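You operate a simulated robot arm through the tools that you are given. There is no shell and no other tool.

You run a simulated robot arm. Do the job below in one go: nothing can be reset, and whatever is moved stays where it is left.

TASK
Rinse the soapy shell with water from the jug and tip it out.
Fine: pour it about a quarter full, put the jug back, tip out over the DRAIN bay and stand the shell on the green rack again; no puddle outside that bay. Set down upright: green jug.

The check looks at the end state, three seconds after you hand in, the way a careful person would. Anything else that was tipped, shoved, dropped, spilled or broken makes it a failure.

THE ROBOT
A 6-joint arm with a two-finger gripper, fixed in place. Base frame: the origin is at the foot of the arm, x ahead of it, y to its left, z up. Units: cm, rad, N and s.
Its first joint turns from -2.897 to 2.897 rad. Payload 3.43 kg.
Tool frame: the origin (TCP) lies between the finger pads and is the grasp point; the fingertips stand 2 cm ahead of it; z points along the fingers, y is the line along which they close. The gripper opens to 19 cm. The gripper's body begins 24.8 cm behind the TCP.
Orientation is told as [roll, pitch, yaw] about the base's x, y, z axes, in that order, counted from this pose: with the fingers straight down and closing along the base's y, the tool's x points along the base's -x, its y along +y and its z along -z.

THE INTERFACE
- The arm moves only by the tool jog_arm. Its arguments are lists of equal length, an entry for each row: "linear": the shift along the tool's x, y, z in units of 40 mm (1.0 is 40 mm), a list of three; "delta_rot": the turn, a rotation vector about the tool's x, y, z in units of 5 degrees (1.0 is 5 degrees), a list of three; "grip": the gripper command, from -1 (shut) to 1 (fully open), values between in proportion. In form: {"linear": [[x, y, z], ...], "delta_rot": [[ax, ay, az], ...], "grip": [grip, ...]}. A call has 1 to 20 rows; each row shifts and turns the commanded pose from where the row before left it, along the tool's axes as they then stand. A call with a number of a shift or a turn outside -1 to 1 is refused whole. A row lasts 0.2 s, in which the tool goes at most 5 cm and 0.15 rad; a call with a longer step from one row to the next is refused whole, and so is a gripper value outside its range. Where a pose cannot be reached the arm comes as near as it can. A force on the tool above 40 N (or 10 N above the force at the start of the call, whichever is more), or a blocked arm, ends the call early, and 0.2 s more pass. Each finger travels about 15.3 cm/s and halts on what it meets, pressing with about 31 N; the grip force reading is that of the motor and also rises with nothing between the fingers. The clock runs only during rows and for 0.2 s after the last one: add rows that do not move to give the fingers time. It gives the time, the measured TCP pose, the force on the tool (base axes), the opening and the grip force at its end, in the units of the frame above (readings bear some noise), with the torque about the TCP (base axes, N m) and any sound that the robot's microphone picked up.
- Cameras (640 x 400 px; columns grow to the right, rows downward): "scene" is fixed at [22.03, -65.24, 150.01]; the picture's right is [0.49, -0.87, 0.00], its down [0.73, 0.41, -0.54] and it looks along [0.47, 0.27, 0.84] (base axes); focal length 214 px, centre (320, 200). "wrist" rides on the gripper at [7, -0.8, -28.8] in the tool frame; the picture's right is [0.12, 0.99, 0.00], its down [-0.96, 0.12, -0.25] and it looks along [-0.24, 0.03, 0.97] (tool axes); focal length 261 px, centre (320, 200). There is no depth. A picture from a camera that has moved, and an enlarged one, comes with that camera's place and axes in the base frame and with its lens.
- snapshot(camera): a new picture of that camera. No time passes.
- raise_lower(by): slides the trunk up (or, below 0, down) by that many cm; the arm rides with it, the base frame stays. It gives what a move gives, with no picture.
- zoom(camera, box): a new picture of the part [left, top, right, bottom] of that camera's present view, enlarged. No time passes.
- job_done(): hands the job in; it is judged then, once.

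Nothing tells you positions but the pictures and the camera data. Unless the task says otherwise, let go and move clear before handing in.

The tools are called as name(argument=value, ...) on one line, values as JSON. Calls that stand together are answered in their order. jog_arm: Moves the arm, as the interface text tells. Its arguments: {"type":"object","properties":{"linear":{"type":"array","items":{"type":"array","items":{"type":"number"}}},"delta_rot":{"type":"array","items":{"type":"array","items":{"type":"number"}}},"grip":{"type":"array","items":{"type":"number"}}},"required":["linear","delta_rot","grip"]} The other tools are called the same way: raise_lower (by) slides the trunk up or down; snapshot (camera) takes a picture; zoom (camera, box) takes an enlarged picture of a part of a camera's view; job_done () hands the job in.

At the start:

```text
time: 0.0
eef_pos: [72.54, -16.13, 133.4]
ee_rot: [0.0, 0.002, 0.001]
force: [0.6, 0.3, -0.2]
moment: [0.01, 0.01, -0.02]
finger_gap: 19.01
grip_force: 0.0
trunk travel left (down, up): [-32.5, 11.5]
```

scene: 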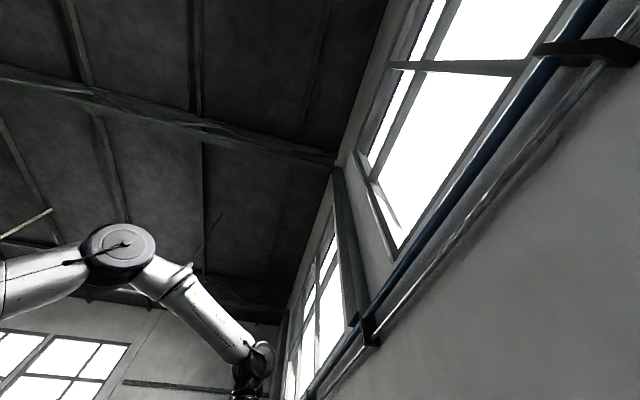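
wrist: 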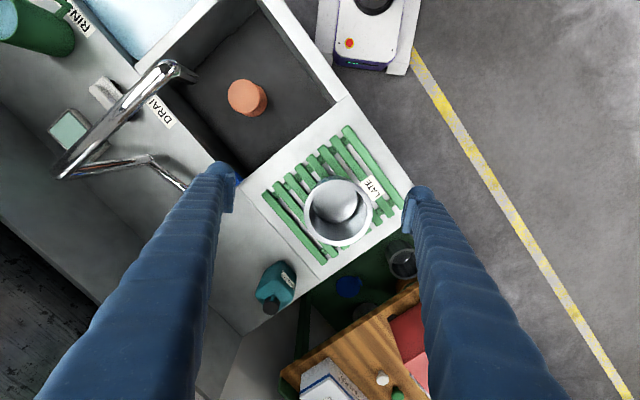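

The wrist camera shows a sink unit with a green rack carrying the shell, a grey DRAIN bay with an orange object in it, and a green jug at the upper left. I'll take closer views before planning.

snapshot(camera="wrist")

zoom(camera="wrist", box=[0, 0, 240, 200])

zoom(camera="wrist", box=[220, 60, 440, 320])

```text
taken
camera wrist: at [65.46, -16.81, 162.34], right [-0.12, 0.99, 0.0], down [0.96, 0.12, 0.25], along [0.24, 0.03, -0.97], focal length 261 px, centre (320, 200)
```

wrist: 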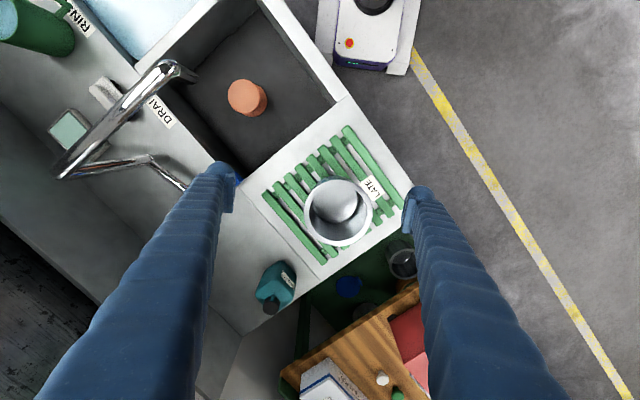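

```text
2.00 times, centred on (120, 100) of wrist
camera zoom: at [65.46, -16.81, 162.34], right [-0.12, 0.99, 0.0], down [0.96, 0.12, 0.25], along [0.24, 0.03, -0.97], focal length 521 px, centre (720, 400)
```

zoom: 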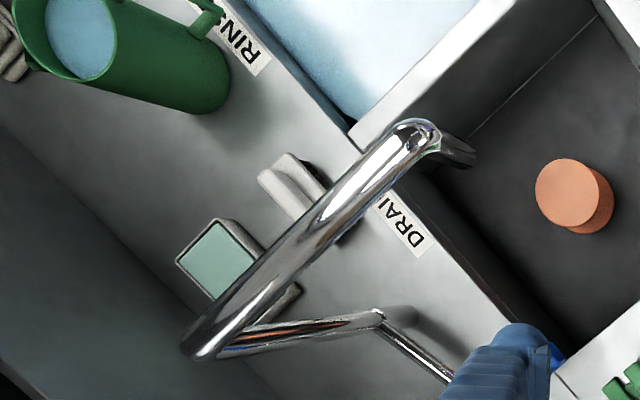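

```text
1.54 times, centred on (330, 190) of wrist
camera zoom: at [65.46, -16.81, 162.34], right [-0.12, 0.99, 0.0], down [0.96, 0.12, 0.25], along [0.24, 0.03, -0.97], focal length 401 px, centre (305, 215)
```

zoom: 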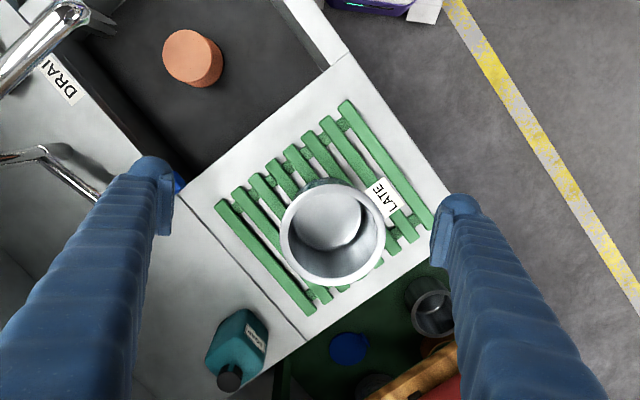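

The scene camera faces the ceiling, so I have to rely on the wrist camera. I'll shift sideways towards the jug to get parallax and measure heights.

jog_arm(linear=[[0, -1, 0], [0, -1, 0], [0, -1, 0], [0, -1, 0], [0, -1, 0], [0, -1, 0], [0, -1, 0], [0, -1, 0], [0, 0, 0], [0, 0, 0]], delta_rot=[[0, 0, 0], [0, 0, 0], [0, 0, 0], [0, 0, 0], [0, 0, 0], [0, 0, 0], [0, 0, 0], [0, 0, 0], [0, 0, 0], [0, 0, 0]], grip=[1, 1, 1, 1, 1, 1, 1, 1, 1, 1])

snapshot(camera="wrist")

```text
time: 2.2
eef_pos: [72.69, -48.09, 133.39]
ee_rot: [0.001, 0.002, 0.003]
force: [0.3, 0.2, 0.5]
moment: [-0.07, 0.05, 0.0]
finger_gap: 19.01
grip_force: 0.1
trunk travel left (down, up): [-32.5, 11.5]
```

```text
taken
camera wrist: at [65.65, -48.93, 162.26], right [-0.12, 0.99, 0.0], down [0.96, 0.12, 0.25], along [0.24, 0.03, -0.97], focal length 261 px, centre (320, 200)
```

wrist: 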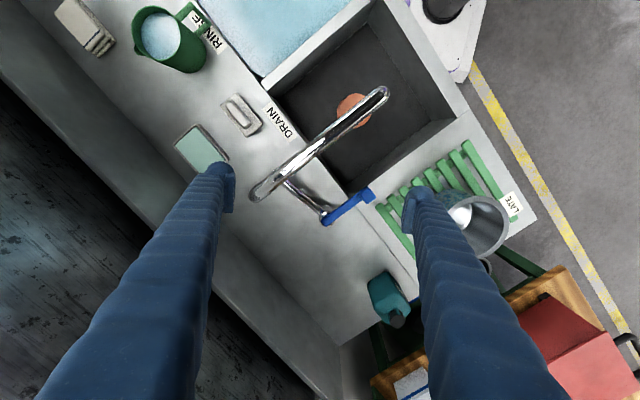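

Counter height comes out near z≈89. The shell is near (81,-11) with its rim at z≈107, the jug is near (51,-84), and the faucet tip is near (58,-39,115). I'll move nearer to the jug for a better measurement.

jog_arm(linear=[[0.85, -0.85, 0], [0.85, -0.85, 0], [0.85, -0.85, 0], [0.85, -0.85, 0], [0.85, -0.85, 0], [0, 0, 0], [0, 0, 0]], delta_rot=[[0, 0, 0], [0, 0, 0], [0, 0, 0], [0, 0, 0], [0, 0, 0], [0, 0, 0], [0, 0, 0]], grip=[1, 1, 1, 1, 1, 1, 1])

snapshot(camera="wrist")

zoom(camera="wrist", box=[140, 0, 340, 125])

```text
time: 3.8
eef_pos: [55.41, -65.24, 133.75]
ee_rot: [-0.001, -0.001, 0.003]
force: [0.0, 0.7, 0.8]
moment: [-0.03, -0.02, -0.02]
finger_gap: 18.99
grip_force: 0.0
trunk travel left (down, up): [-32.5, 11.5]
```

```text
taken
camera wrist: at [48.39, -65.93, 162.61], right [-0.12, 0.99, 0.0], down [0.96, 0.12, 0.25], along [0.25, 0.03, -0.97], focal length 261 px, centre (320, 200)
```

wrist: 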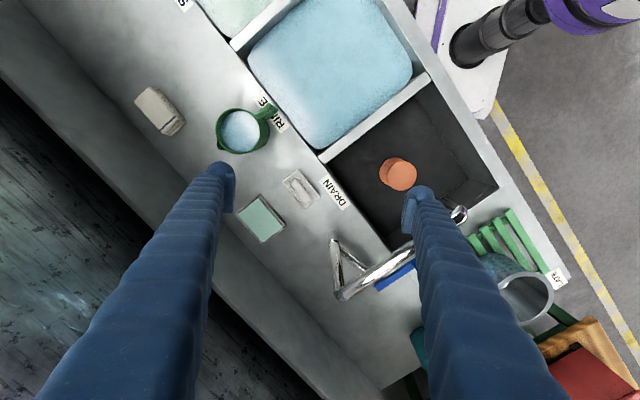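

```text
3.20 times, centred on (240, 62) of wrist
camera zoom: at [48.39, -65.93, 162.61], right [-0.12, 0.99, 0.0], down [0.96, 0.12, 0.25], along [0.25, 0.03, -0.97], focal length 834 px, centre (576, 640)
```

zoom: 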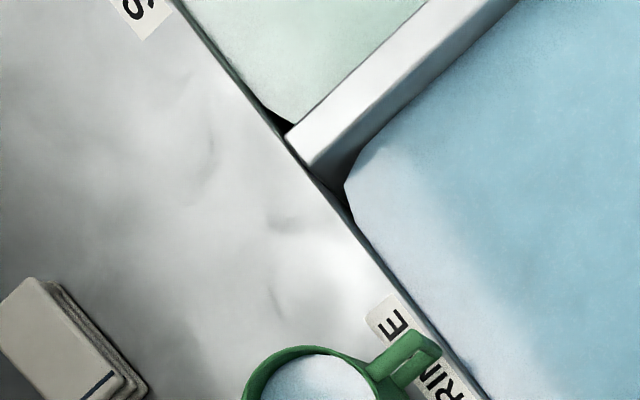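

zoom(camera="wrist", box=[180, 80, 340, 180])

zoom(camera="wrist", box=[430, 180, 600, 340])

zoom(camera="wrist", box=[300, 100, 500, 300])

```text
4.00 times, centred on (260, 130) of wrist
camera zoom: at [48.39, -65.93, 162.61], right [-0.12, 0.99, 0.0], down [0.96, 0.12, 0.25], along [0.25, 0.03, -0.97], focal length 1043 px, centre (560, 480)
```

zoom: 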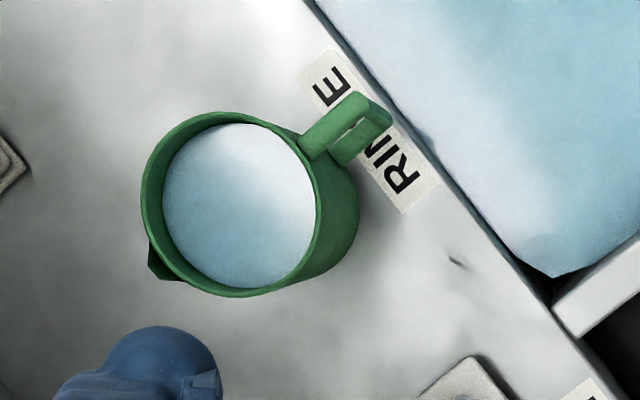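

```text
2.50 times, centred on (515, 260) of wrist
camera zoom: at [48.39, -65.93, 162.61], right [-0.12, 0.99, 0.0], down [0.96, 0.12, 0.25], along [0.25, 0.03, -0.97], focal length 652 px, centre (-168, 50)
```

zoom: 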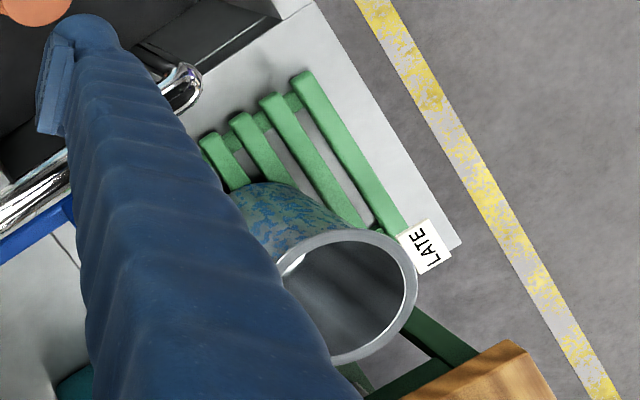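

```text
2.00 times, centred on (400, 200) of wrist
camera zoom: at [48.39, -65.93, 162.61], right [-0.12, 0.99, 0.0], down [0.96, 0.12, 0.25], along [0.25, 0.03, -0.97], focal length 521 px, centre (160, 200)
```

zoom: 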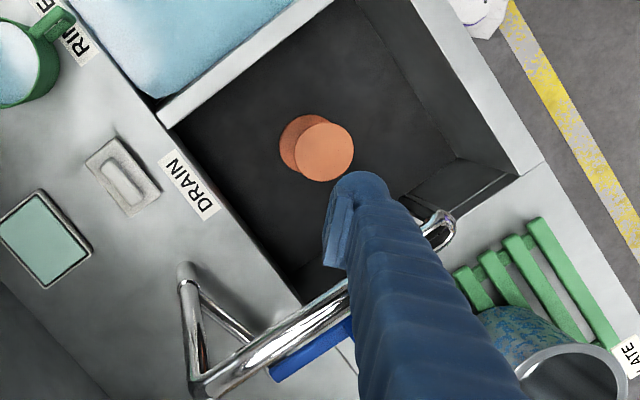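

The jug stands at about (50.4,-84.5) with its rim at z≈101, handle towards the robot and spout away. I'll turn the tool half around so the camera rides on the outward side, then inspect the shell.

jog_arm(linear=[[0, 0, 0], [0, 0, 0], [0, 0, 0], [0, 0, 0], [0, 0, 0], [0, 0, 0], [0, 0, 0], [0, 0, 0], [0, 0, 0], [0, 0, 0], [0, 0, 0], [0, 0, 0], [0, 0, 0], [0, 0, 0], [0, 0, 0], [0, 0, 0], [0, 0, 0], [0, 0, 0], [0, 0, 0], [0, 0, 0]], delta_rot=[[0, 0, 1], [0, 0, 1], [0, 0, 1], [0, 0, 1], [0, 0, 1], [0, 0, 1], [0, 0, 1], [0, 0, 1], [0, 0, 1], [0, 0, 1], [0, 0, 1], [0, 0, 1], [0, 0, 1], [0, 0, 1], [0, 0, 1], [0, 0, 1], [0, 0, 1], [0, 0, 1], [0, 0, 0], [0, 0, 0]], grip=[1, 1, 1, 1, 1, 1, 1, 1, 1, 1, 1, 1, 1, 1, 1, 1, 1, 1, 1, 1])

snapshot(camera="wrist")

```text
time: 8.0
eef_pos: [55.64, -65.11, 133.55]
ee_rot: [-0.001, -0.002, -1.57]
force: [0.2, -0.1, -0.4]
moment: [-0.02, 0.0, -0.05]
finger_gap: 19.01
grip_force: 0.0
trunk travel left (down, up): [-32.5, 11.5]
```

```text
taken
camera wrist: at [54.72, -57.97, 162.46], right [0.99, 0.12, 0.0], down [0.12, -0.96, 0.25], along [0.03, -0.25, -0.97], focal length 261 px, centre (320, 200)
```

wrist: 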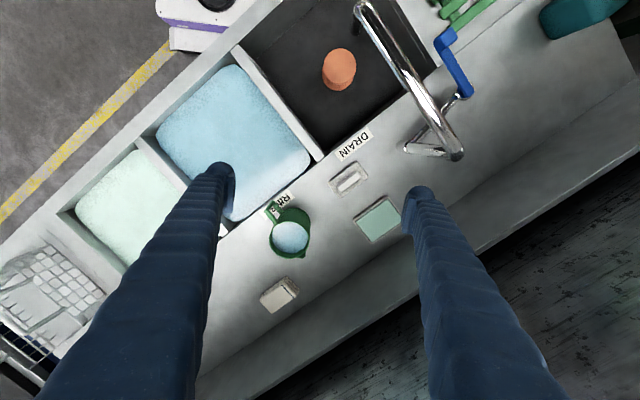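

Rotation works so far. I'll continue the flip while returning towards the shell's azimuth.

jog_arm(linear=[[0, 0, 0], [0, 0, 0], [0, 0, 0], [0, 0, 0], [0, 0, 0], [0, 0, 0], [0, 0, 0], [0, 0, 0], [0, 0, 0], [0, 0, 0], [0, 0, 0], [0, 0, 0], [0, 0, 0], [0, 0, 0], [0, 0, 0], [0, 0, 0], [0, 0, 0], [0, 0, 0], [0, 0, 0], [0, 0, 0]], delta_rot=[[0, 0, 1], [0, 0, 1], [0, 0, 1], [0, 0, 1], [0, 0, 1], [0, 0, 1], [0, 0, 1], [0, 0, 1], [0, 0, 1], [0, 0, 1], [0, 0, 1], [0, 0, 1], [0, 0, 1], [0, 0, 1], [0, 0, 1], [0, 0, 1], [0, 0, 1], [0, 0, 1], [0, 0, 0], [0, 0, 0]], grip=[1, 1, 1, 1, 1, 1, 1, 1, 1, 1, 1, 1, 1, 1, 1, 1, 1, 1, 1, 1])

snapshot(camera="wrist")

```text
time: 12.2
eef_pos: [55.57, -64.92, 133.35]
ee_rot: [0.0, 0.0, -3.143]
force: [-0.7, 0.5, 0.4]
moment: [0.01, -0.05, 0.01]
finger_gap: 19.0
grip_force: 0.1
trunk travel left (down, up): [-32.5, 11.5]
```

```text
taken
camera wrist: at [62.6, -64.13, 162.39], right [0.12, -0.99, 0.0], down [-0.96, -0.12, 0.25], along [-0.25, -0.03, -0.97], focal length 261 px, centre (320, 200)
```

wrist: 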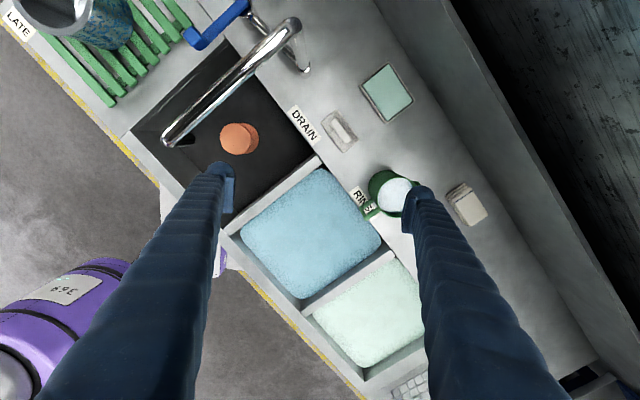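

The flip works. I'll swing back toward the shell and then tilt the tool to view it from the side.

jog_arm(linear=[[0, -1, 0], [0, -1, 0], [0, -1, 0], [0, -1, 0], [0, -1, 0], [0, -1, 0], [0, -1, 0], [0, -1, 0], [0, -1, 0], [0, -1, 0], [0, -1, 0], [0, -1, 0], [0, -1, 0], [0, 0, 0], [0, 0, 0]], delta_rot=[[0, 0, 0], [0, 0, 0], [0, 0, 0], [0, 0, 0], [0, 0, 0], [0, 0, 0], [0, 0, 0], [0, 0, 0], [0, 0, 0], [0, 0, 0], [0, 0, 0], [0, 0, 0], [0, 0, 0], [0, 0, 0], [0, 0, 0]], grip=[1, 1, 1, 1, 1, 1, 1, 1, 1, 1, 1, 1, 1, 1, 1])

jog_arm(linear=[[0, 0, 0], [0, 0, 0], [0, 0, 0], [0, 0, 0], [0, 0, 0], [0, 0, 0], [0, 0, 0], [0, 0, 0], [0, 0, 0], [0, 0, 0], [0, 0, 0], [0, 0, 0]], delta_rot=[[0, 1, 0], [0, 1, 0], [0, 1, 0], [0, 1, 0], [0, 1, 0], [0, 1, 0], [0, 1, 0], [0, 1, 0], [0, 1, 0], [0, 1, 0], [0, 0, 0], [0, 0, 0]], grip=[1, 1, 1, 1, 1, 1, 1, 1, 1, 1, 1, 1])

snapshot(camera="wrist")

```text
time: 15.4
eef_pos: [55.46, -12.96, 133.7]
ee_rot: [0.001, 0.001, -3.142]
force: [-0.4, -0.4, -0.2]
moment: [0.08, -0.01, -0.01]
finger_gap: 19.0
grip_force: 0.1
trunk travel left (down, up): [-32.5, 11.5]
```

```text
time: 18.2
eef_pos: [57.77, -14.44, 133.07]
ee_rot: [-0.052, 0.812, 3.108]
force: [0.4, 0.5, -0.6]
moment: [0.04, 0.0, 0.05]
finger_gap: 19.02
grip_force: 0.1
out of reach, approached as far as the arm can: row 9, 10
trunk travel left (down, up): [-32.5, 11.5]
stopped in row 12: the arm was blocked; the commanded pose is now the measured one
```

```text
taken
camera wrist: at [41.72, -14.44, 158.17], right [0.09, -0.99, 0.05], down [-0.84, -0.1, -0.53], along [0.53, 0.0, -0.85], focal length 261 px, centre (320, 200)
```

wrist: 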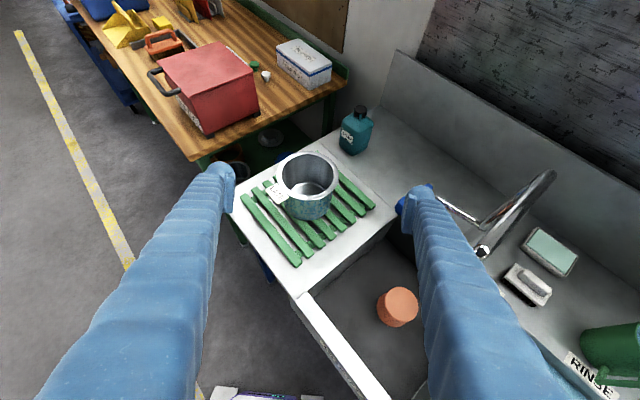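

zoom(camera="wrist", box=[230, 130, 390, 270])

zoom(camera="wrist", box=[270, 140, 350, 190])

```text
2.86 times, centred on (310, 200) of wrist
camera zoom: at [41.72, -14.44, 158.17], right [0.09, -0.99, 0.05], down [-0.84, -0.1, -0.53], along [0.53, 0.0, -0.85], focal length 745 px, centre (349, 200)
```

zoom: 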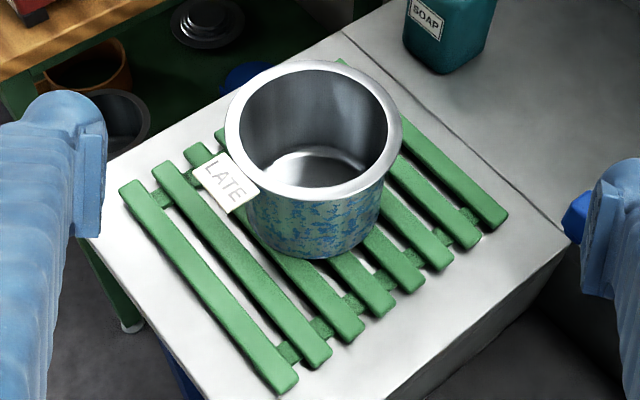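

```text
8.00 times, centred on (310, 165) of wrist
camera zoom: at [41.72, -14.44, 158.17], right [0.09, -0.99, 0.05], down [-0.84, -0.1, -0.53], along [0.53, 0.0, -0.85], focal length 2085 px, centre (400, 480)
```

zoom: 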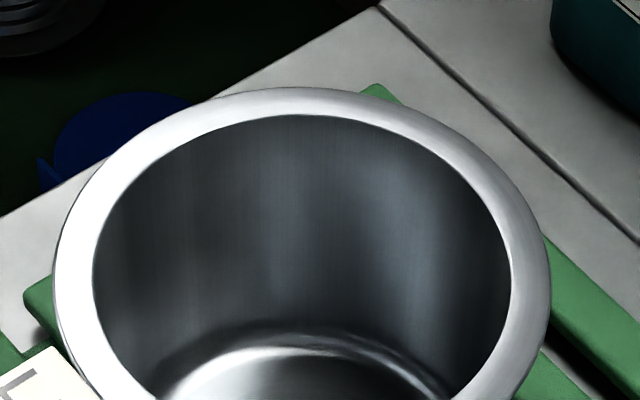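

The shell is a flared-rim pot with a tag towards the front. I'll bring the tool upright and align it with the counter's front-to-back direction (about -47°).

jog_arm(linear=[[0, 0, 0], [0, 0, 0], [0, 0, 0], [0, 0, 0], [0, 0, 0], [0, 0, 0], [0, 0, 0], [0, 0, 0], [0, 0, 0], [0, 0, 0], [0, 0, 0], [0, 0, 0]], delta_rot=[[0, -1, 0], [0, -1, 0], [0, -1, 0], [0, -1, 0], [0, -1, 0], [0, -1, 0], [0, -1, 0], [0, -1, 0], [0, -1, 0], [0, -0.3, 0], [0, 0, 0], [0, 0, 0]], grip=[1, 1, 1, 1, 1, 1, 1, 1, 1, 1, 1, 1])

```text
time: 20.8
eef_pos: [57.65, -14.36, 133.52]
ee_rot: [-0.031, 0.005, -3.138]
force: [0.8, -0.5, -0.7]
moment: [0.06, -0.04, 0.02]
finger_gap: 18.98
grip_force: 0.0
trunk travel left (down, up): [-32.5, 11.5]
```

jog_arm(linear=[[0, 0, 0], [0, 0, 0], [0, 0, 0], [0, 0, 0], [0, 0, 0], [0, 0, 0], [0, 0, 0], [0, 0, 0], [0, 0, 0], [0, 0, 0], [0, 0, 0], [0, 0, 0]], delta_rot=[[0.36, 0, 0], [0, 0, 1], [0, 0, 1], [0, 0, 1], [0, 0, 1], [0, 0, 1], [0, 0, 1], [0, 0, 1], [0, 0, 1], [0, 0, 1], [0, 0, 0.44], [0, 0, 0]], grip=[1, 1, 1, 1, 1, 1, 1, 1, 1, 1, 1, 1])

jog_arm(linear=[[0.55, 0.977, 0], [0.55, 0.977, 0], [0.55, 0.977, 0], [0.55, 0.977, 0], [0.55, 0.977, 0], [0.55, 0.977, 0], [0.55, 0.977, 0], [0.55, 0.977, 0], [0.55, 0.977, 0], [0.55, 0.977, 0], [0.55, 0.977, 0], [0.55, 0.977, 0], [0.55, 0.977, 0], [0, 0, 0], [0, 0, 0]], delta_rot=[[0, 0, 0], [0, 0, 0], [0, 0, 0], [0, 0, 0], [0, 0, 0], [0, 0, 0], [0, 0, 0], [0, 0, 0], [0, 0, 0], [0, 0, 0], [0, 0, 0], [0, 0, 0], [0, 0, 0], [0, 0, 0], [0, 0, 0]], grip=[1, 1, 1, 1, 1, 1, 1, 1, 1, 1, 1, 1, 1, 1, 1])

snapshot(camera="wrist")

```text
time: 23.4
eef_pos: [54.39, -20.81, 132.05]
ee_rot: [-0.149, -0.017, 2.698]
force: [0.4, 0.3, 0.7]
moment: [-0.12, -0.01, -0.03]
finger_gap: 19.02
grip_force: 0.0
out of reach, approached as far as the arm can: row 4, 5, 6, 7, 8, 9, 10, 11
trunk travel left (down, up): [-32.5, 11.5]
```

```text
time: 26.6
eef_pos: [57.28, -74.48, 123.37]
ee_rot: [-0.151, -0.019, 2.698]
force: [-0.4, 0.5, 0.9]
moment: [-0.01, 0.03, 0.0]
finger_gap: 19.0
grip_force: 0.0
out of reach, approached as far as the arm can: row 12, 13
trunk travel left (down, up): [-32.5, 11.5]
```

```text
taken
camera wrist: at [62.53, -80.89, 151.95], right [-0.32, -0.94, -0.15], down [-0.93, 0.27, 0.25], along [-0.19, 0.22, -0.96], focal length 261 px, centre (320, 200)
```

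wrist: 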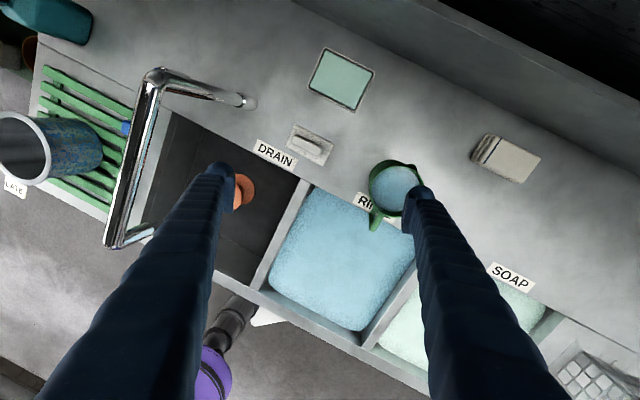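

The last joint has a limit, but at the jug's azimuth the wanted yaw should be in range. I'll back off radially, level the tool and set the yaw.

jog_arm(linear=[[-0.88, 0.17, -0.25], [-0.88, 0.17, -0.25], [-0.88, 0.17, -0.25], [-0.88, 0.17, -0.25], [-0.88, 0.17, -0.25], [0, 0, 0], [0, 0, 0], [0, 0, 0], [0, 0, 0], [0, 0, 0], [0, 0, 0], [0, 0, 0], [0, 0, 0], [0, 0, 0]], delta_rot=[[0, 0, 0], [0, 0, 0], [0, 0, 0], [0, 0, 0], [0, 0, 0], [0.78, -0.37, 0], [0.78, -0.37, 0], [0, 0, 1], [0, 0, 1], [0, 0, 1], [0, 0, 1], [0, 0, 0.32], [0, 0, 0], [0, 0, 0]], grip=[1, 1, 1, 1, 1, 1, 1, 1, 1, 1, 1, 1, 1, 1])

```text
time: 29.6
eef_pos: [39.5, -70.76, 128.29]
ee_rot: [-0.238, -0.182, 2.344]
force: [-0.1, -1.2, -0.6]
moment: [-0.04, -0.04, -0.01]
finger_gap: 18.98
grip_force: 0.2
trunk travel left (down, up): [-32.5, 11.5]
```

jog_arm(linear=[[0, 0, 0], [0, 0, 0], [0, 0, 0], [0, 0, 0], [0, 0, 0]], delta_rot=[[-0.91, 0.7, 0], [-0.91, 0.7, 0], [-0.91, 0.7, 0], [0, 0, 0], [0, 0, 0]], grip=[1, 1, 1, 1, 1])

```text
time: 30.8
eef_pos: [39.42, -70.96, 128.21]
ee_rot: [0.002, 0.001, 2.324]
force: [-0.2, 0.1, -0.9]
moment: [0.12, -0.07, -0.02]
finger_gap: 18.99
grip_force: 0.0
trunk travel left (down, up): [-32.5, 11.5]
```

jog_arm(linear=[[0, 0, 0], [0, 0, 0], [0, 0, 0], [0, 0, 0], [0, 0, 0], [0, 0, 0], [0, 0, 0], [0, 0, 0], [0, 0, 0], [0, 0, 0], [0, 0, 0]], delta_rot=[[0, 1, 0], [0, 1, 0], [0, 1, 0], [0, 1, 0], [0, 1, 0], [0, 1, 0], [0, 1, 0], [0, 1, 0], [0, 1, 0], [0, 0, 0], [0, 0, 0]], grip=[1, 1, 1, 1, 1, 1, 1, 1, 1, 1, 1])

snapshot(camera="wrist")

zoom(camera="wrist", box=[240, 130, 400, 260])

```text
time: 33.2
eef_pos: [39.25, -70.87, 128.3]
ee_rot: [0.001, 0.786, 2.325]
force: [0.7, -0.7, 0.5]
moment: [0.02, -0.02, -0.02]
finger_gap: 19.01
grip_force: 0.2
trunk travel left (down, up): [-32.5, 11.5]
```

```text
taken
camera wrist: at [29.5, -58.85, 153.77], right [-0.67, -0.74, 0.09], down [-0.67, 0.55, -0.51], along [0.33, -0.4, -0.86], focal length 261 px, centre (320, 200)
```

wrist: 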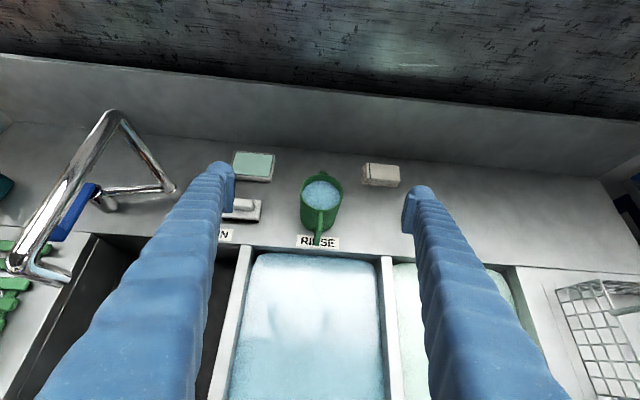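

```text
3.08 times, centred on (320, 195) of wrist
camera zoom: at [29.5, -58.85, 153.77], right [-0.67, -0.74, 0.09], down [-0.67, 0.55, -0.51], along [0.33, -0.4, -0.86], focal length 802 px, centre (320, 215)
```

zoom: 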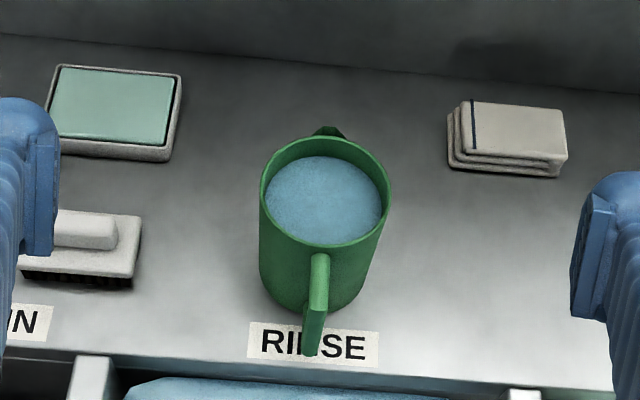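

The jug is almost full, with its rim centre near (50.4,-84.4,102) and the spout to the back. I'll move to a pre-grasp point with a 45° tool pitch.

jog_arm(linear=[[-0.506, 0.05, 0.992], [-0.506, 0.05, 0.992], [-0.506, 0.05, 0.992], [-0.506, 0.05, 0.992], [-0.506, 0.05, 0.992], [0, 0, 0], [0, 0, 0]], delta_rot=[[0, 0, 0], [0, 0, 0], [0, 0, 0], [0, 0, 0], [0, 0, 0], [0, 0, 0], [0, 0, 0]], grip=[1, 1, 1, 1, 1, 1, 1])

snapshot(camera="wrist")

zoom(camera="wrist", box=[220, 130, 420, 270])

```text
time: 34.8
eef_pos: [43.4, -76.61, 107.4]
ee_rot: [0.003, 0.788, 2.326]
force: [-0.6, 0.2, -0.2]
moment: [-0.01, 0.03, -0.05]
finger_gap: 19.0
grip_force: 0.0
trunk travel left (down, up): [-32.5, 11.5]
```

```text
taken
camera wrist: at [33.54, -64.71, 132.8], right [-0.67, -0.74, 0.09], down [-0.67, 0.54, -0.51], along [0.33, -0.4, -0.86], focal length 261 px, centre (320, 200)
```

wrist: 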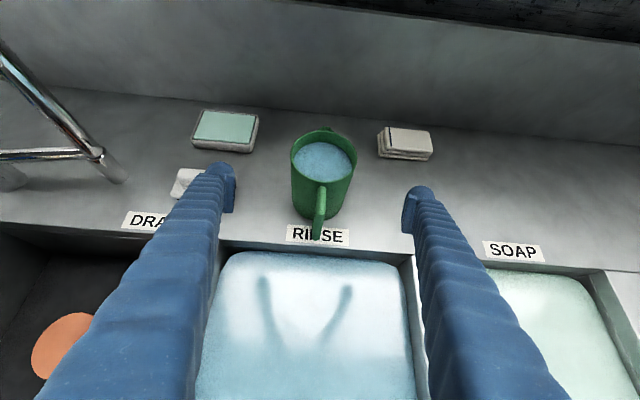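

```text
2.86 times, centred on (320, 200) of wrist
camera zoom: at [33.54, -64.71, 132.8], right [-0.67, -0.74, 0.09], down [-0.67, 0.54, -0.51], along [0.33, -0.4, -0.86], focal length 745 px, centre (320, 200)
```

zoom: 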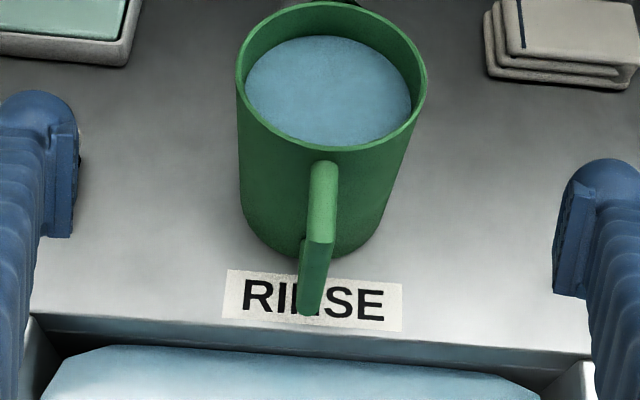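

jog_arm(linear=[[0, 0.0125, 0.95], [0, 0.0125, 0.95], [0, 0.0125, 0.95], [0, 0.0125, 0.95], [0, 0, 0], [0, 0, 0]], delta_rot=[[0, 0, 0], [0, 0, 0], [0, 0, 0], [0, 0, 0], [0, 0, 0], [0, 0, 0]], grip=[1, 1, 1, 1, 1, 1])

snapshot(camera="wrist")

zoom(camera="wrist", box=[200, 110, 440, 260])

```text
time: 36.2
eef_pos: [50.72, -84.71, 96.55]
ee_rot: [0.003, 0.788, 2.324]
force: [0.4, 0.9, 0.3]
moment: [-0.04, 0.03, -0.07]
finger_gap: 19.01
grip_force: 0.0
trunk travel left (down, up): [-32.5, 11.5]
```

```text
taken
camera wrist: at [40.84, -72.83, 121.89], right [-0.67, -0.74, 0.09], down [-0.67, 0.54, -0.51], along [0.33, -0.4, -0.86], focal length 261 px, centre (320, 200)
```

wrist: 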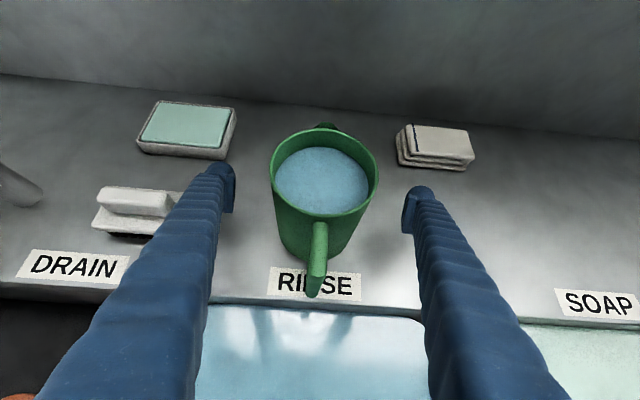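

```text
2.67 times, centred on (320, 185) of wrist
camera zoom: at [40.84, -72.83, 121.89], right [-0.67, -0.74, 0.09], down [-0.67, 0.54, -0.51], along [0.33, -0.4, -0.86], focal length 695 px, centre (320, 240)
```

zoom: 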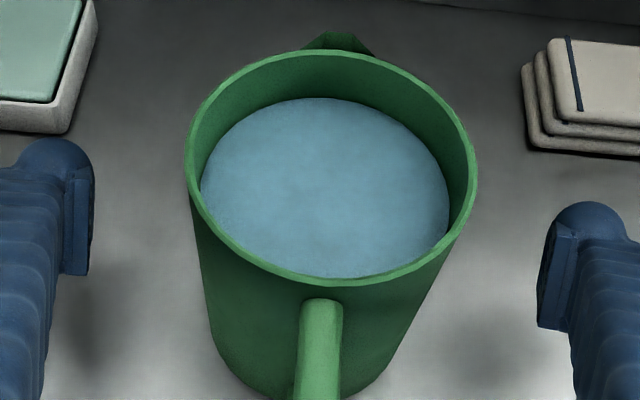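

The jug is centred between the fingers. Closing on it now.

jog_arm(linear=[[0, 0, 0], [0, 0, 0], [0, 0, 0], [0, 0, 0], [0, 0, 0], [0, 0, 0], [0, 0, 0]], delta_rot=[[0, 0, 0], [0, 0, 0], [0, 0, 0], [0, 0, 0], [0, 0, 0], [0, 0, 0], [0, 0, 0]], grip=[0.5, 0.2, 0.1, 0.03, -0.1, -1, -1])

zoom(camera="wrist", box=[200, 110, 440, 260])

```text
time: 37.8
eef_pos: [50.68, -84.8, 96.54]
ee_rot: [0.003, 0.785, 2.326]
force: [2.2, 0.0, -0.7]
moment: [0.06, -0.06, -0.02]
finger_gap: 10.41
grip_force: 31.3
trunk travel left (down, up): [-32.5, 11.5]
```

```text
2.67 times, centred on (320, 185) of wrist
camera zoom: at [40.82, -72.88, 121.86], right [-0.67, -0.74, 0.09], down [-0.67, 0.54, -0.51], along [0.33, -0.4, -0.86], focal length 695 px, centre (320, 240)
```

zoom: 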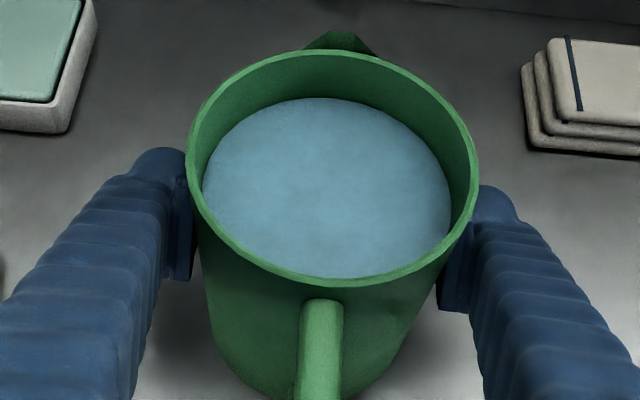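

jog_arm(linear=[[0.09, 0, -0.09], [0.09, 0, -0.09], [0.18, 0, -0.18], [0.18, 0, -0.18], [0, 0, 0], [0, 0, 0], [0, 0, 0]], delta_rot=[[0, 0, 0], [0, 0, 0], [0, 0, 0], [0, 0, 0], [0, 0, 0], [0, 0, 0], [0, 0, 0]], grip=[-1, -1, -1, -1, -1, -1, -1])

snapshot(camera="wrist")

```text
time: 39.4
eef_pos: [50.8, -84.67, 99.44]
ee_rot: [0.002, 0.784, 2.324]
force: [-0.1, 0.0, -8.3]
moment: [-0.14, -0.1, 0.0]
finger_gap: 10.42
grip_force: 31.0
trunk travel left (down, up): [-32.5, 11.5]
```

```text
taken
camera wrist: at [40.8, -72.76, 124.89], right [-0.67, -0.74, 0.09], down [-0.67, 0.54, -0.51], along [0.33, -0.39, -0.86], focal length 261 px, centre (320, 200)
```

wrist: 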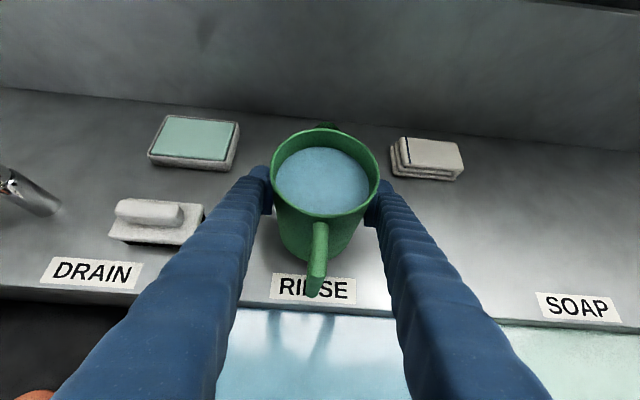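

The jug is held and weighs about 8.3 N. I'll raise it clear of the faucet, keeping it upright.

jog_arm(linear=[[0.27, -0.046, -0.5], [0.27, -0.046, -0.7], [0.27, -0.046, -0.74], [0.27, -0.046, -0.74], [0.27, -0.046, -0.74], [0.27, -0.046, -0.74], [0.27, -0.046, -0.74], [0.27, -0.046, -0.74], [0.27, -0.046, -0.74], [0.27, -0.046, -0.74], [0.27, -0.046, -0.7], [0.27, -0.046, -0.5], [0, 0, 0], [0, 0, 0]], delta_rot=[[0, 0, 0], [0, 0, 0], [0, 0, 0], [0, 0, 0], [0, 0, 0], [0, 0, 0], [0, 0, 0], [0, 0, 0], [0, 0, 0], [0, 0, 0], [0, 0, 0], [0, 0, 0], [0, 0, 0], [0, 0, 0]], grip=[-1, -1, -1, -1, -1, -1, -1, -1, -1, -1, -1, -1, -1, -1])

snapshot(camera="wrist")

```text
time: 42.4
eef_pos: [42.34, -72.46, 132.21]
ee_rot: [0.002, 0.785, 2.324]
force: [0.9, 0.2, -8.1]
moment: [-0.11, -0.15, 0.01]
finger_gap: 10.37
grip_force: 31.6
trunk travel left (down, up): [-32.5, 11.5]
```

```text
taken
camera wrist: at [32.49, -60.7, 157.62], right [-0.67, -0.74, 0.09], down [-0.67, 0.54, -0.51], along [0.33, -0.39, -0.86], focal length 261 px, centre (320, 200)
```

wrist: 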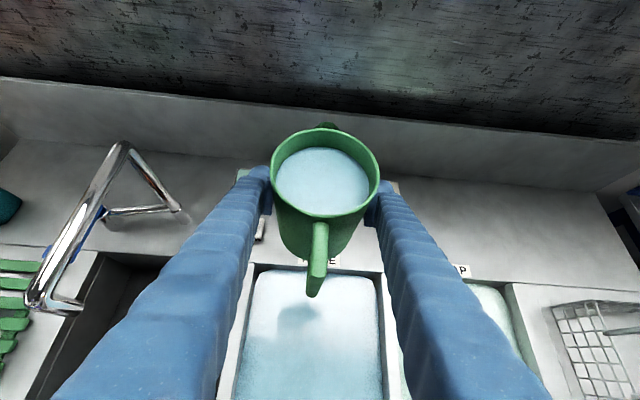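

jog_arm(linear=[[0.05, -0.4, 0.05], [0.074, -0.729, 0.074], [0.074, -0.729, 0.074], [0.074, -0.729, 0.074], [0.074, -0.729, 0.074], [0.074, -0.729, 0.074], [0.074, -0.729, 0.074], [0.074, -0.729, 0.074], [0.074, -0.729, 0.074], [0.074, -0.729, 0.074], [0.074, -0.729, 0.074], [0.05, -0.4, 0.05], [0, 0, 0], [0, 0, 0]], delta_rot=[[0.2, 0, -0.2], [0.311, 0, -0.311], [0.311, 0, -0.311], [0.311, 0, -0.311], [0.311, 0, -0.311], [0.311, 0, -0.311], [0.311, 0, -0.311], [0.311, 0, -0.311], [0.311, 0, -0.311], [0.311, 0, -0.311], [0.311, 0, -0.311], [0.2, 0, -0.2], [0, 0, 0], [0, 0, 0]], grip=[-1, -1, -1, -1, -1, -1, -1, -1, -1, -1, -1, -1, -1, -1])

snapshot(camera="wrist")

```text
time: 45.4
eef_pos: [65.16, -49.16, 132.14]
ee_rot: [0.003, 0.785, 2.758]
force: [0.1, 0.3, -8.4]
moment: [-0.08, -0.13, 0.0]
finger_gap: 10.4
grip_force: 31.4
trunk travel left (down, up): [-32.5, 11.5]
```

```text
taken
camera wrist: at [51.16, -42.43, 157.63], right [-0.3, -0.95, 0.09], down [-0.84, 0.21, -0.5], along [0.46, -0.22, -0.86], focal length 261 px, centre (320, 200)
```

wrist: 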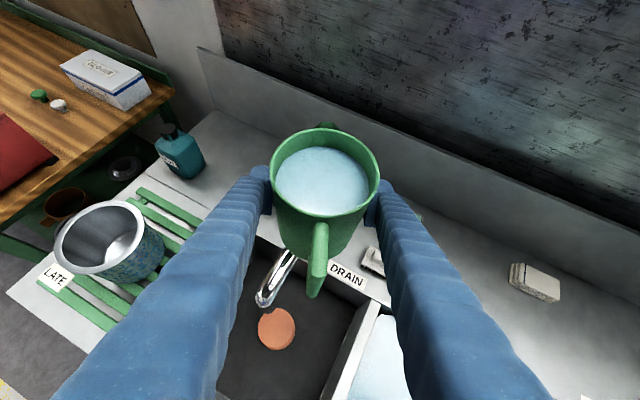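

jog_arm(linear=[[-0.031, -0.663, 0.016], [-0.031, -0.663, 0.016], [-0.031, -0.663, 0.016], [-0.031, -0.663, 0.016], [-0.031, -0.663, 0.016], [-0.031, -0.663, 0.016], [-0.031, -0.663, 0.016], [-0.031, -0.663, 0.016], [-0.031, -0.663, 0.016], [-0.031, -0.663, 0.016], [-0.031, -0.663, 0.016], [-0.031, -0.663, 0.016], [-0.031, -0.663, 0.016], [-0.031, -0.663, 0.016], [-0.031, -0.663, 0.016], [0, 0, 0], [0, 0, 0]], delta_rot=[[0.264, 0, -0.264], [0.264, 0, -0.264], [0.264, 0, -0.264], [0.264, 0, -0.264], [0.264, 0, -0.264], [0.264, 0, -0.264], [0.264, 0, -0.264], [0.264, 0, -0.264], [0.264, 0, -0.264], [0.264, 0, -0.264], [0.264, 0, -0.264], [0.264, 0, -0.264], [0.264, 0, -0.264], [0.264, 0, -0.264], [0.264, 0, -0.264], [0, 0, 0], [0, 0, 0]], grip=[-1, -1, -1, -1, -1, -1, -1, -1, -1, -1, -1, -1, -1, -1, -1, -1, -1])

snapshot(camera="wrist")

```text
time: 49.0
eef_pos: [70.7, -10.18, 130.11]
ee_rot: [0.003, 0.783, -3.038]
force: [0.2, -0.5, -7.8]
moment: [0.05, -0.19, 0.08]
finger_gap: 10.41
grip_force: 31.1
trunk travel left (down, up): [-32.5, 11.5]
```

```text
taken
camera wrist: at [55.3, -10.85, 155.59], right [0.19, -0.98, 0.09], down [-0.84, -0.2, -0.5], along [0.51, 0.02, -0.86], focal length 261 px, centre (320, 200)
```

wrist: 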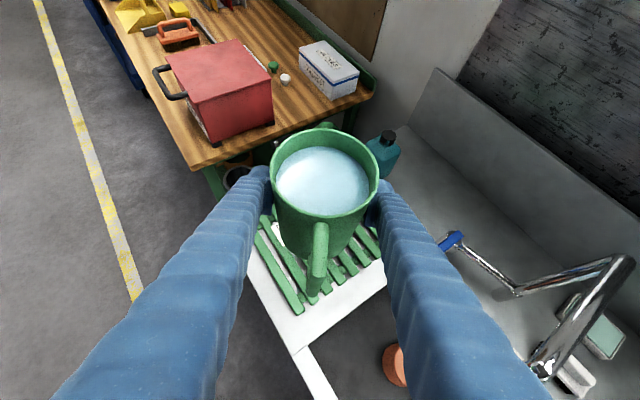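

The jug is level, and the shell is just ahead and below it at about (82.3,-10.5) with its rim at z≈104. I'll descend to pouring height.

jog_arm(linear=[[-0.268, 0.047, 0.334], [-0.268, 0.047, 0.334], [-0.268, 0.047, 0.334], [-0.268, 0.047, 0.334], [-0.268, 0.047, 0.334], [-0.268, 0.047, 0.334], [-0.268, 0.047, 0.334], [-0.268, 0.047, 0.334], [0, 0, 0], [0, 0, 0]], delta_rot=[[0, 0, 0], [0, 0, 0], [0, 0, 0], [0, 0, 0], [0, 0, 0], [0, 0, 0], [0, 0, 0], [0, 0, 0], [0, 0, 0], [0, 0, 0]], grip=[-1, -1, -1, -1, -1, -1, -1, -1, -1, -1])

snapshot(camera="wrist")

```text
time: 51.2
eef_pos: [72.34, -11.43, 116.44]
ee_rot: [0.004, 0.784, -3.039]
force: [0.7, 0.2, -7.9]
moment: [0.01, -0.18, -0.02]
finger_gap: 10.4
grip_force: 31.1
trunk travel left (down, up): [-32.5, 11.5]
```

```text
taken
camera wrist: at [57.05, -12.13, 141.91], right [0.18, -0.98, 0.09], down [-0.84, -0.2, -0.5], along [0.51, 0.02, -0.86], focal length 261 px, centre (320, 200)
```

wrist: 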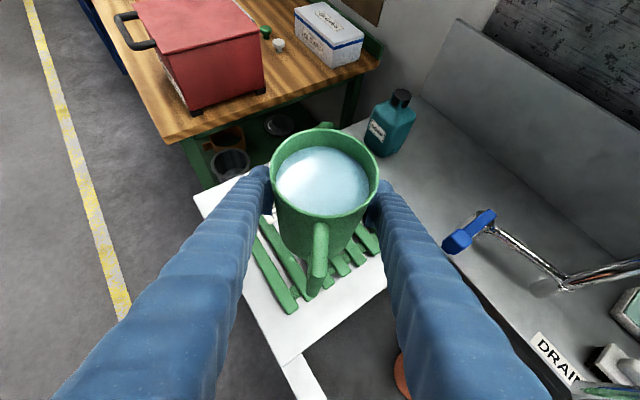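

jog_arm(linear=[[0, 0, 0], [0, 0, 0], [0, 0, 0], [0, 0, 0], [0, 0, 0], [0, 0, 0]], delta_rot=[[0, 0.5, 0], [0, 0.5, 0], [0, 0.5, 0], [0, 0.5, 0], [0, 0, 0], [0, 0, 0]], grip=[-1, -1, -1, -1, -1, -1])

zoom(camera="wrist", box=[220, 60, 420, 200])

```text
time: 52.6
eef_pos: [72.92, -11.8, 116.55]
ee_rot: [0.002, 0.954, -3.037]
force: [1.4, 0.1, -8.9]
moment: [0.04, -0.15, -0.01]
finger_gap: 10.38
grip_force: 31.0
out of reach, approached as far as the arm can: row 4
trunk travel left (down, up): [-32.5, 11.5]
```

```text
2.86 times, centred on (320, 130) of wrist
camera zoom: at [53.52, -12.83, 139.03], right [0.17, -0.98, 0.1], down [-0.74, -0.19, -0.64], along [0.65, 0.04, -0.76], focal length 745 px, centre (320, 400)
```

zoom: 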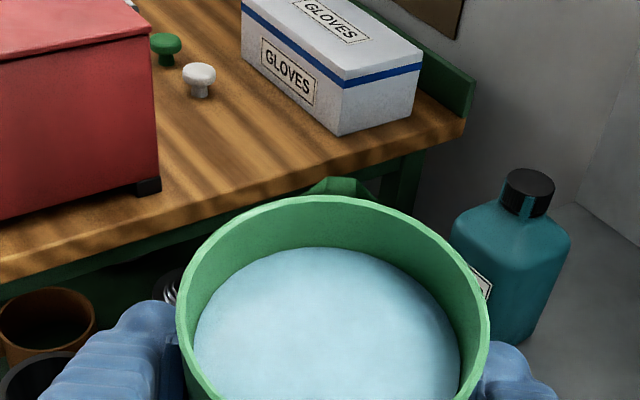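

That tilted the jug slightly backwards, towards the handle, and nothing spilled. I'll return it upright; pouring needs the opposite sign.

jog_arm(linear=[[0, 0, 0], [0, 0, 0], [0, 0, 0], [0, 0, 0], [0, 0, 0], [0, 0, 0], [0, 0, 0], [0, 0, 0]], delta_rot=[[0, -0.48, 0], [0, -0.48, 0], [0, -0.48, 0], [0, -0.5, 0], [0, -0.5, 0], [0, -0.5, 0], [0, 0, 0], [0, 0, 0]], grip=[-1, -1, -1, -1, -1, -1, -1, -1])

snapshot(camera="wrist")

```text
time: 54.4
eef_pos: [72.84, -11.83, 116.59]
ee_rot: [0.003, 0.702, -3.039]
force: [0.0, -0.1, -8.5]
moment: [0.02, -0.16, 0.02]
finger_gap: 10.4
grip_force: 30.8
trunk travel left (down, up): [-32.5, 11.5]
```

```text
taken
camera wrist: at [59.67, -12.18, 143.18], right [0.19, -0.98, 0.08], down [-0.88, -0.21, -0.43], along [0.44, 0.01, -0.9], focal length 261 px, centre (320, 200)
```

wrist: 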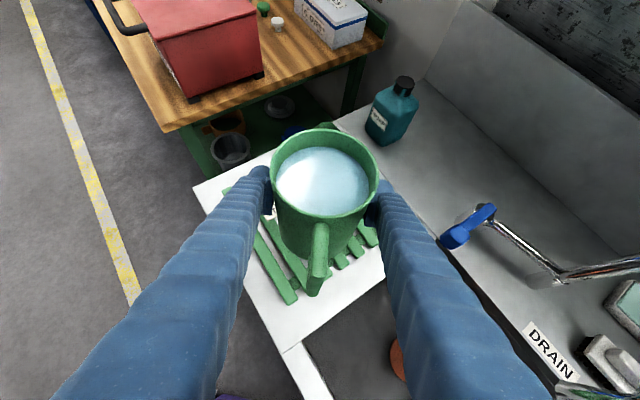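

jog_arm(linear=[[0, 0, 0], [0, 0, 0], [0, 0, 0], [0, 0, 0], [0, 0, 0]], delta_rot=[[0, -0.5, 0], [0, -0.5, 0], [0, -0.5, 0], [0, 0, 0], [0, 0, 0]], grip=[-1, -1, -1, -1, -1])

zoom(camera="wrist", box=[220, 70, 420, 210])

```text
time: 55.6
eef_pos: [72.93, -11.71, 116.58]
ee_rot: [0.001, 0.569, -3.038]
force: [-0.7, -0.3, -8.5]
moment: [0.06, -0.18, -0.05]
finger_gap: 10.41
grip_force: 31.0
trunk travel left (down, up): [-32.5, 11.5]
```

```text
2.86 times, centred on (320, 140) of wrist
camera zoom: at [63.23, -11.79, 144.63], right [0.2, -0.98, 0.07], down [-0.93, -0.21, -0.31], along [0.32, 0.0, -0.95], focal length 745 px, centre (320, 371)
```

zoom: 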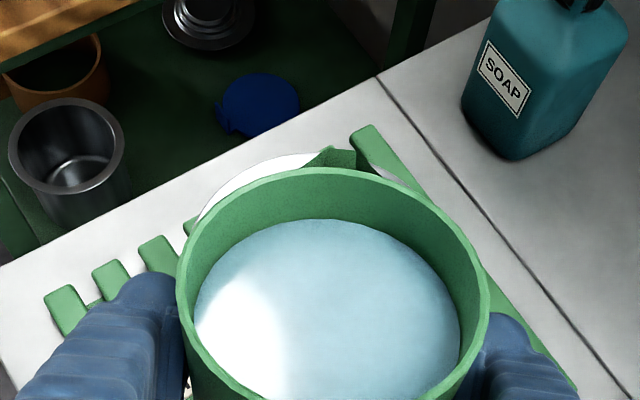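

The shell's visible rim arc matches my estimate, so aim is good. I'll lower the jug and pull it back slightly to shorten the fall.

jog_arm(linear=[[-0.18, -0.015, 0.112], [-0.18, -0.015, 0.112], [-0.18, -0.015, 0.112], [-0.18, -0.015, 0.112], [0, 0, 0], [0, 0, 0]], delta_rot=[[0, 0, 0], [0, 0, 0], [0, 0, 0], [0, 0, 0], [0, -0.5, 0], [0, 0, 0]], grip=[-1, -1, -1, -1, -1, -1])

zoom(camera="wrist", box=[220, 60, 420, 200])

```text
time: 57.0
eef_pos: [71.34, -11.69, 113.36]
ee_rot: [0.0, 0.525, -3.038]
force: [-0.4, 0.3, -7.7]
moment: [0.0, -0.18, 0.0]
finger_gap: 10.41
grip_force: 31.1
trunk travel left (down, up): [-32.5, 11.5]
```

```text
2.86 times, centred on (320, 130) of wrist
camera zoom: at [62.93, -11.58, 141.89], right [0.2, -0.98, 0.06], down [-0.94, -0.21, -0.27], along [0.28, 0.0, -0.96], focal length 745 px, centre (320, 400)
```

zoom: 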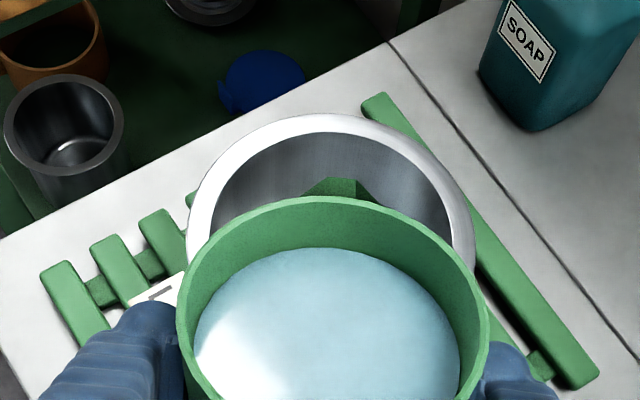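

jog_arm(linear=[[0, 0, 0], [0, 0, 0], [0, 0, 0], [0, 0, 0], [0, 0, 0]], delta_rot=[[0, -0.5, 0], [0, -0.5, 0], [0, 0, 0], [0, 0, 0], [0, 0, 0]], grip=[-1, -1, -1, -1, -1])

zoom(camera="wrist", box=[220, 60, 420, 200])

```text
time: 58.2
eef_pos: [71.5, -11.35, 113.32]
ee_rot: [-0.009, 0.479, -3.04]
force: [-0.6, 0.1, -7.7]
moment: [0.02, -0.2, 0.01]
finger_gap: 10.4
grip_force: 31.4
out of reach, approached as far as the arm can: row 2
trunk travel left (down, up): [-32.5, 11.5]
```

```text
2.86 times, centred on (320, 130) of wrist
camera zoom: at [64.37, -11.31, 142.3], right [0.21, -0.98, 0.05], down [-0.95, -0.22, -0.22], along [0.23, 0.0, -0.97], focal length 745 px, centre (320, 400)
```

zoom: 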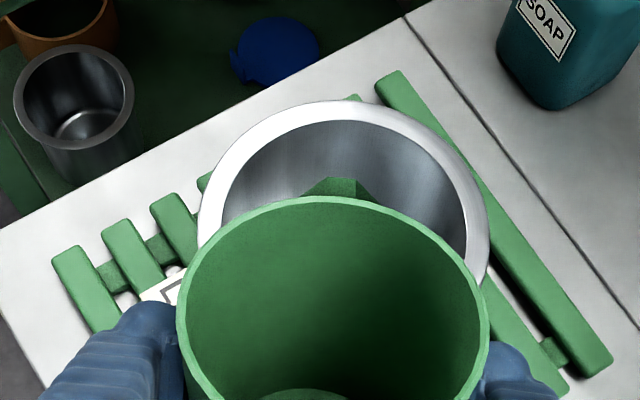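

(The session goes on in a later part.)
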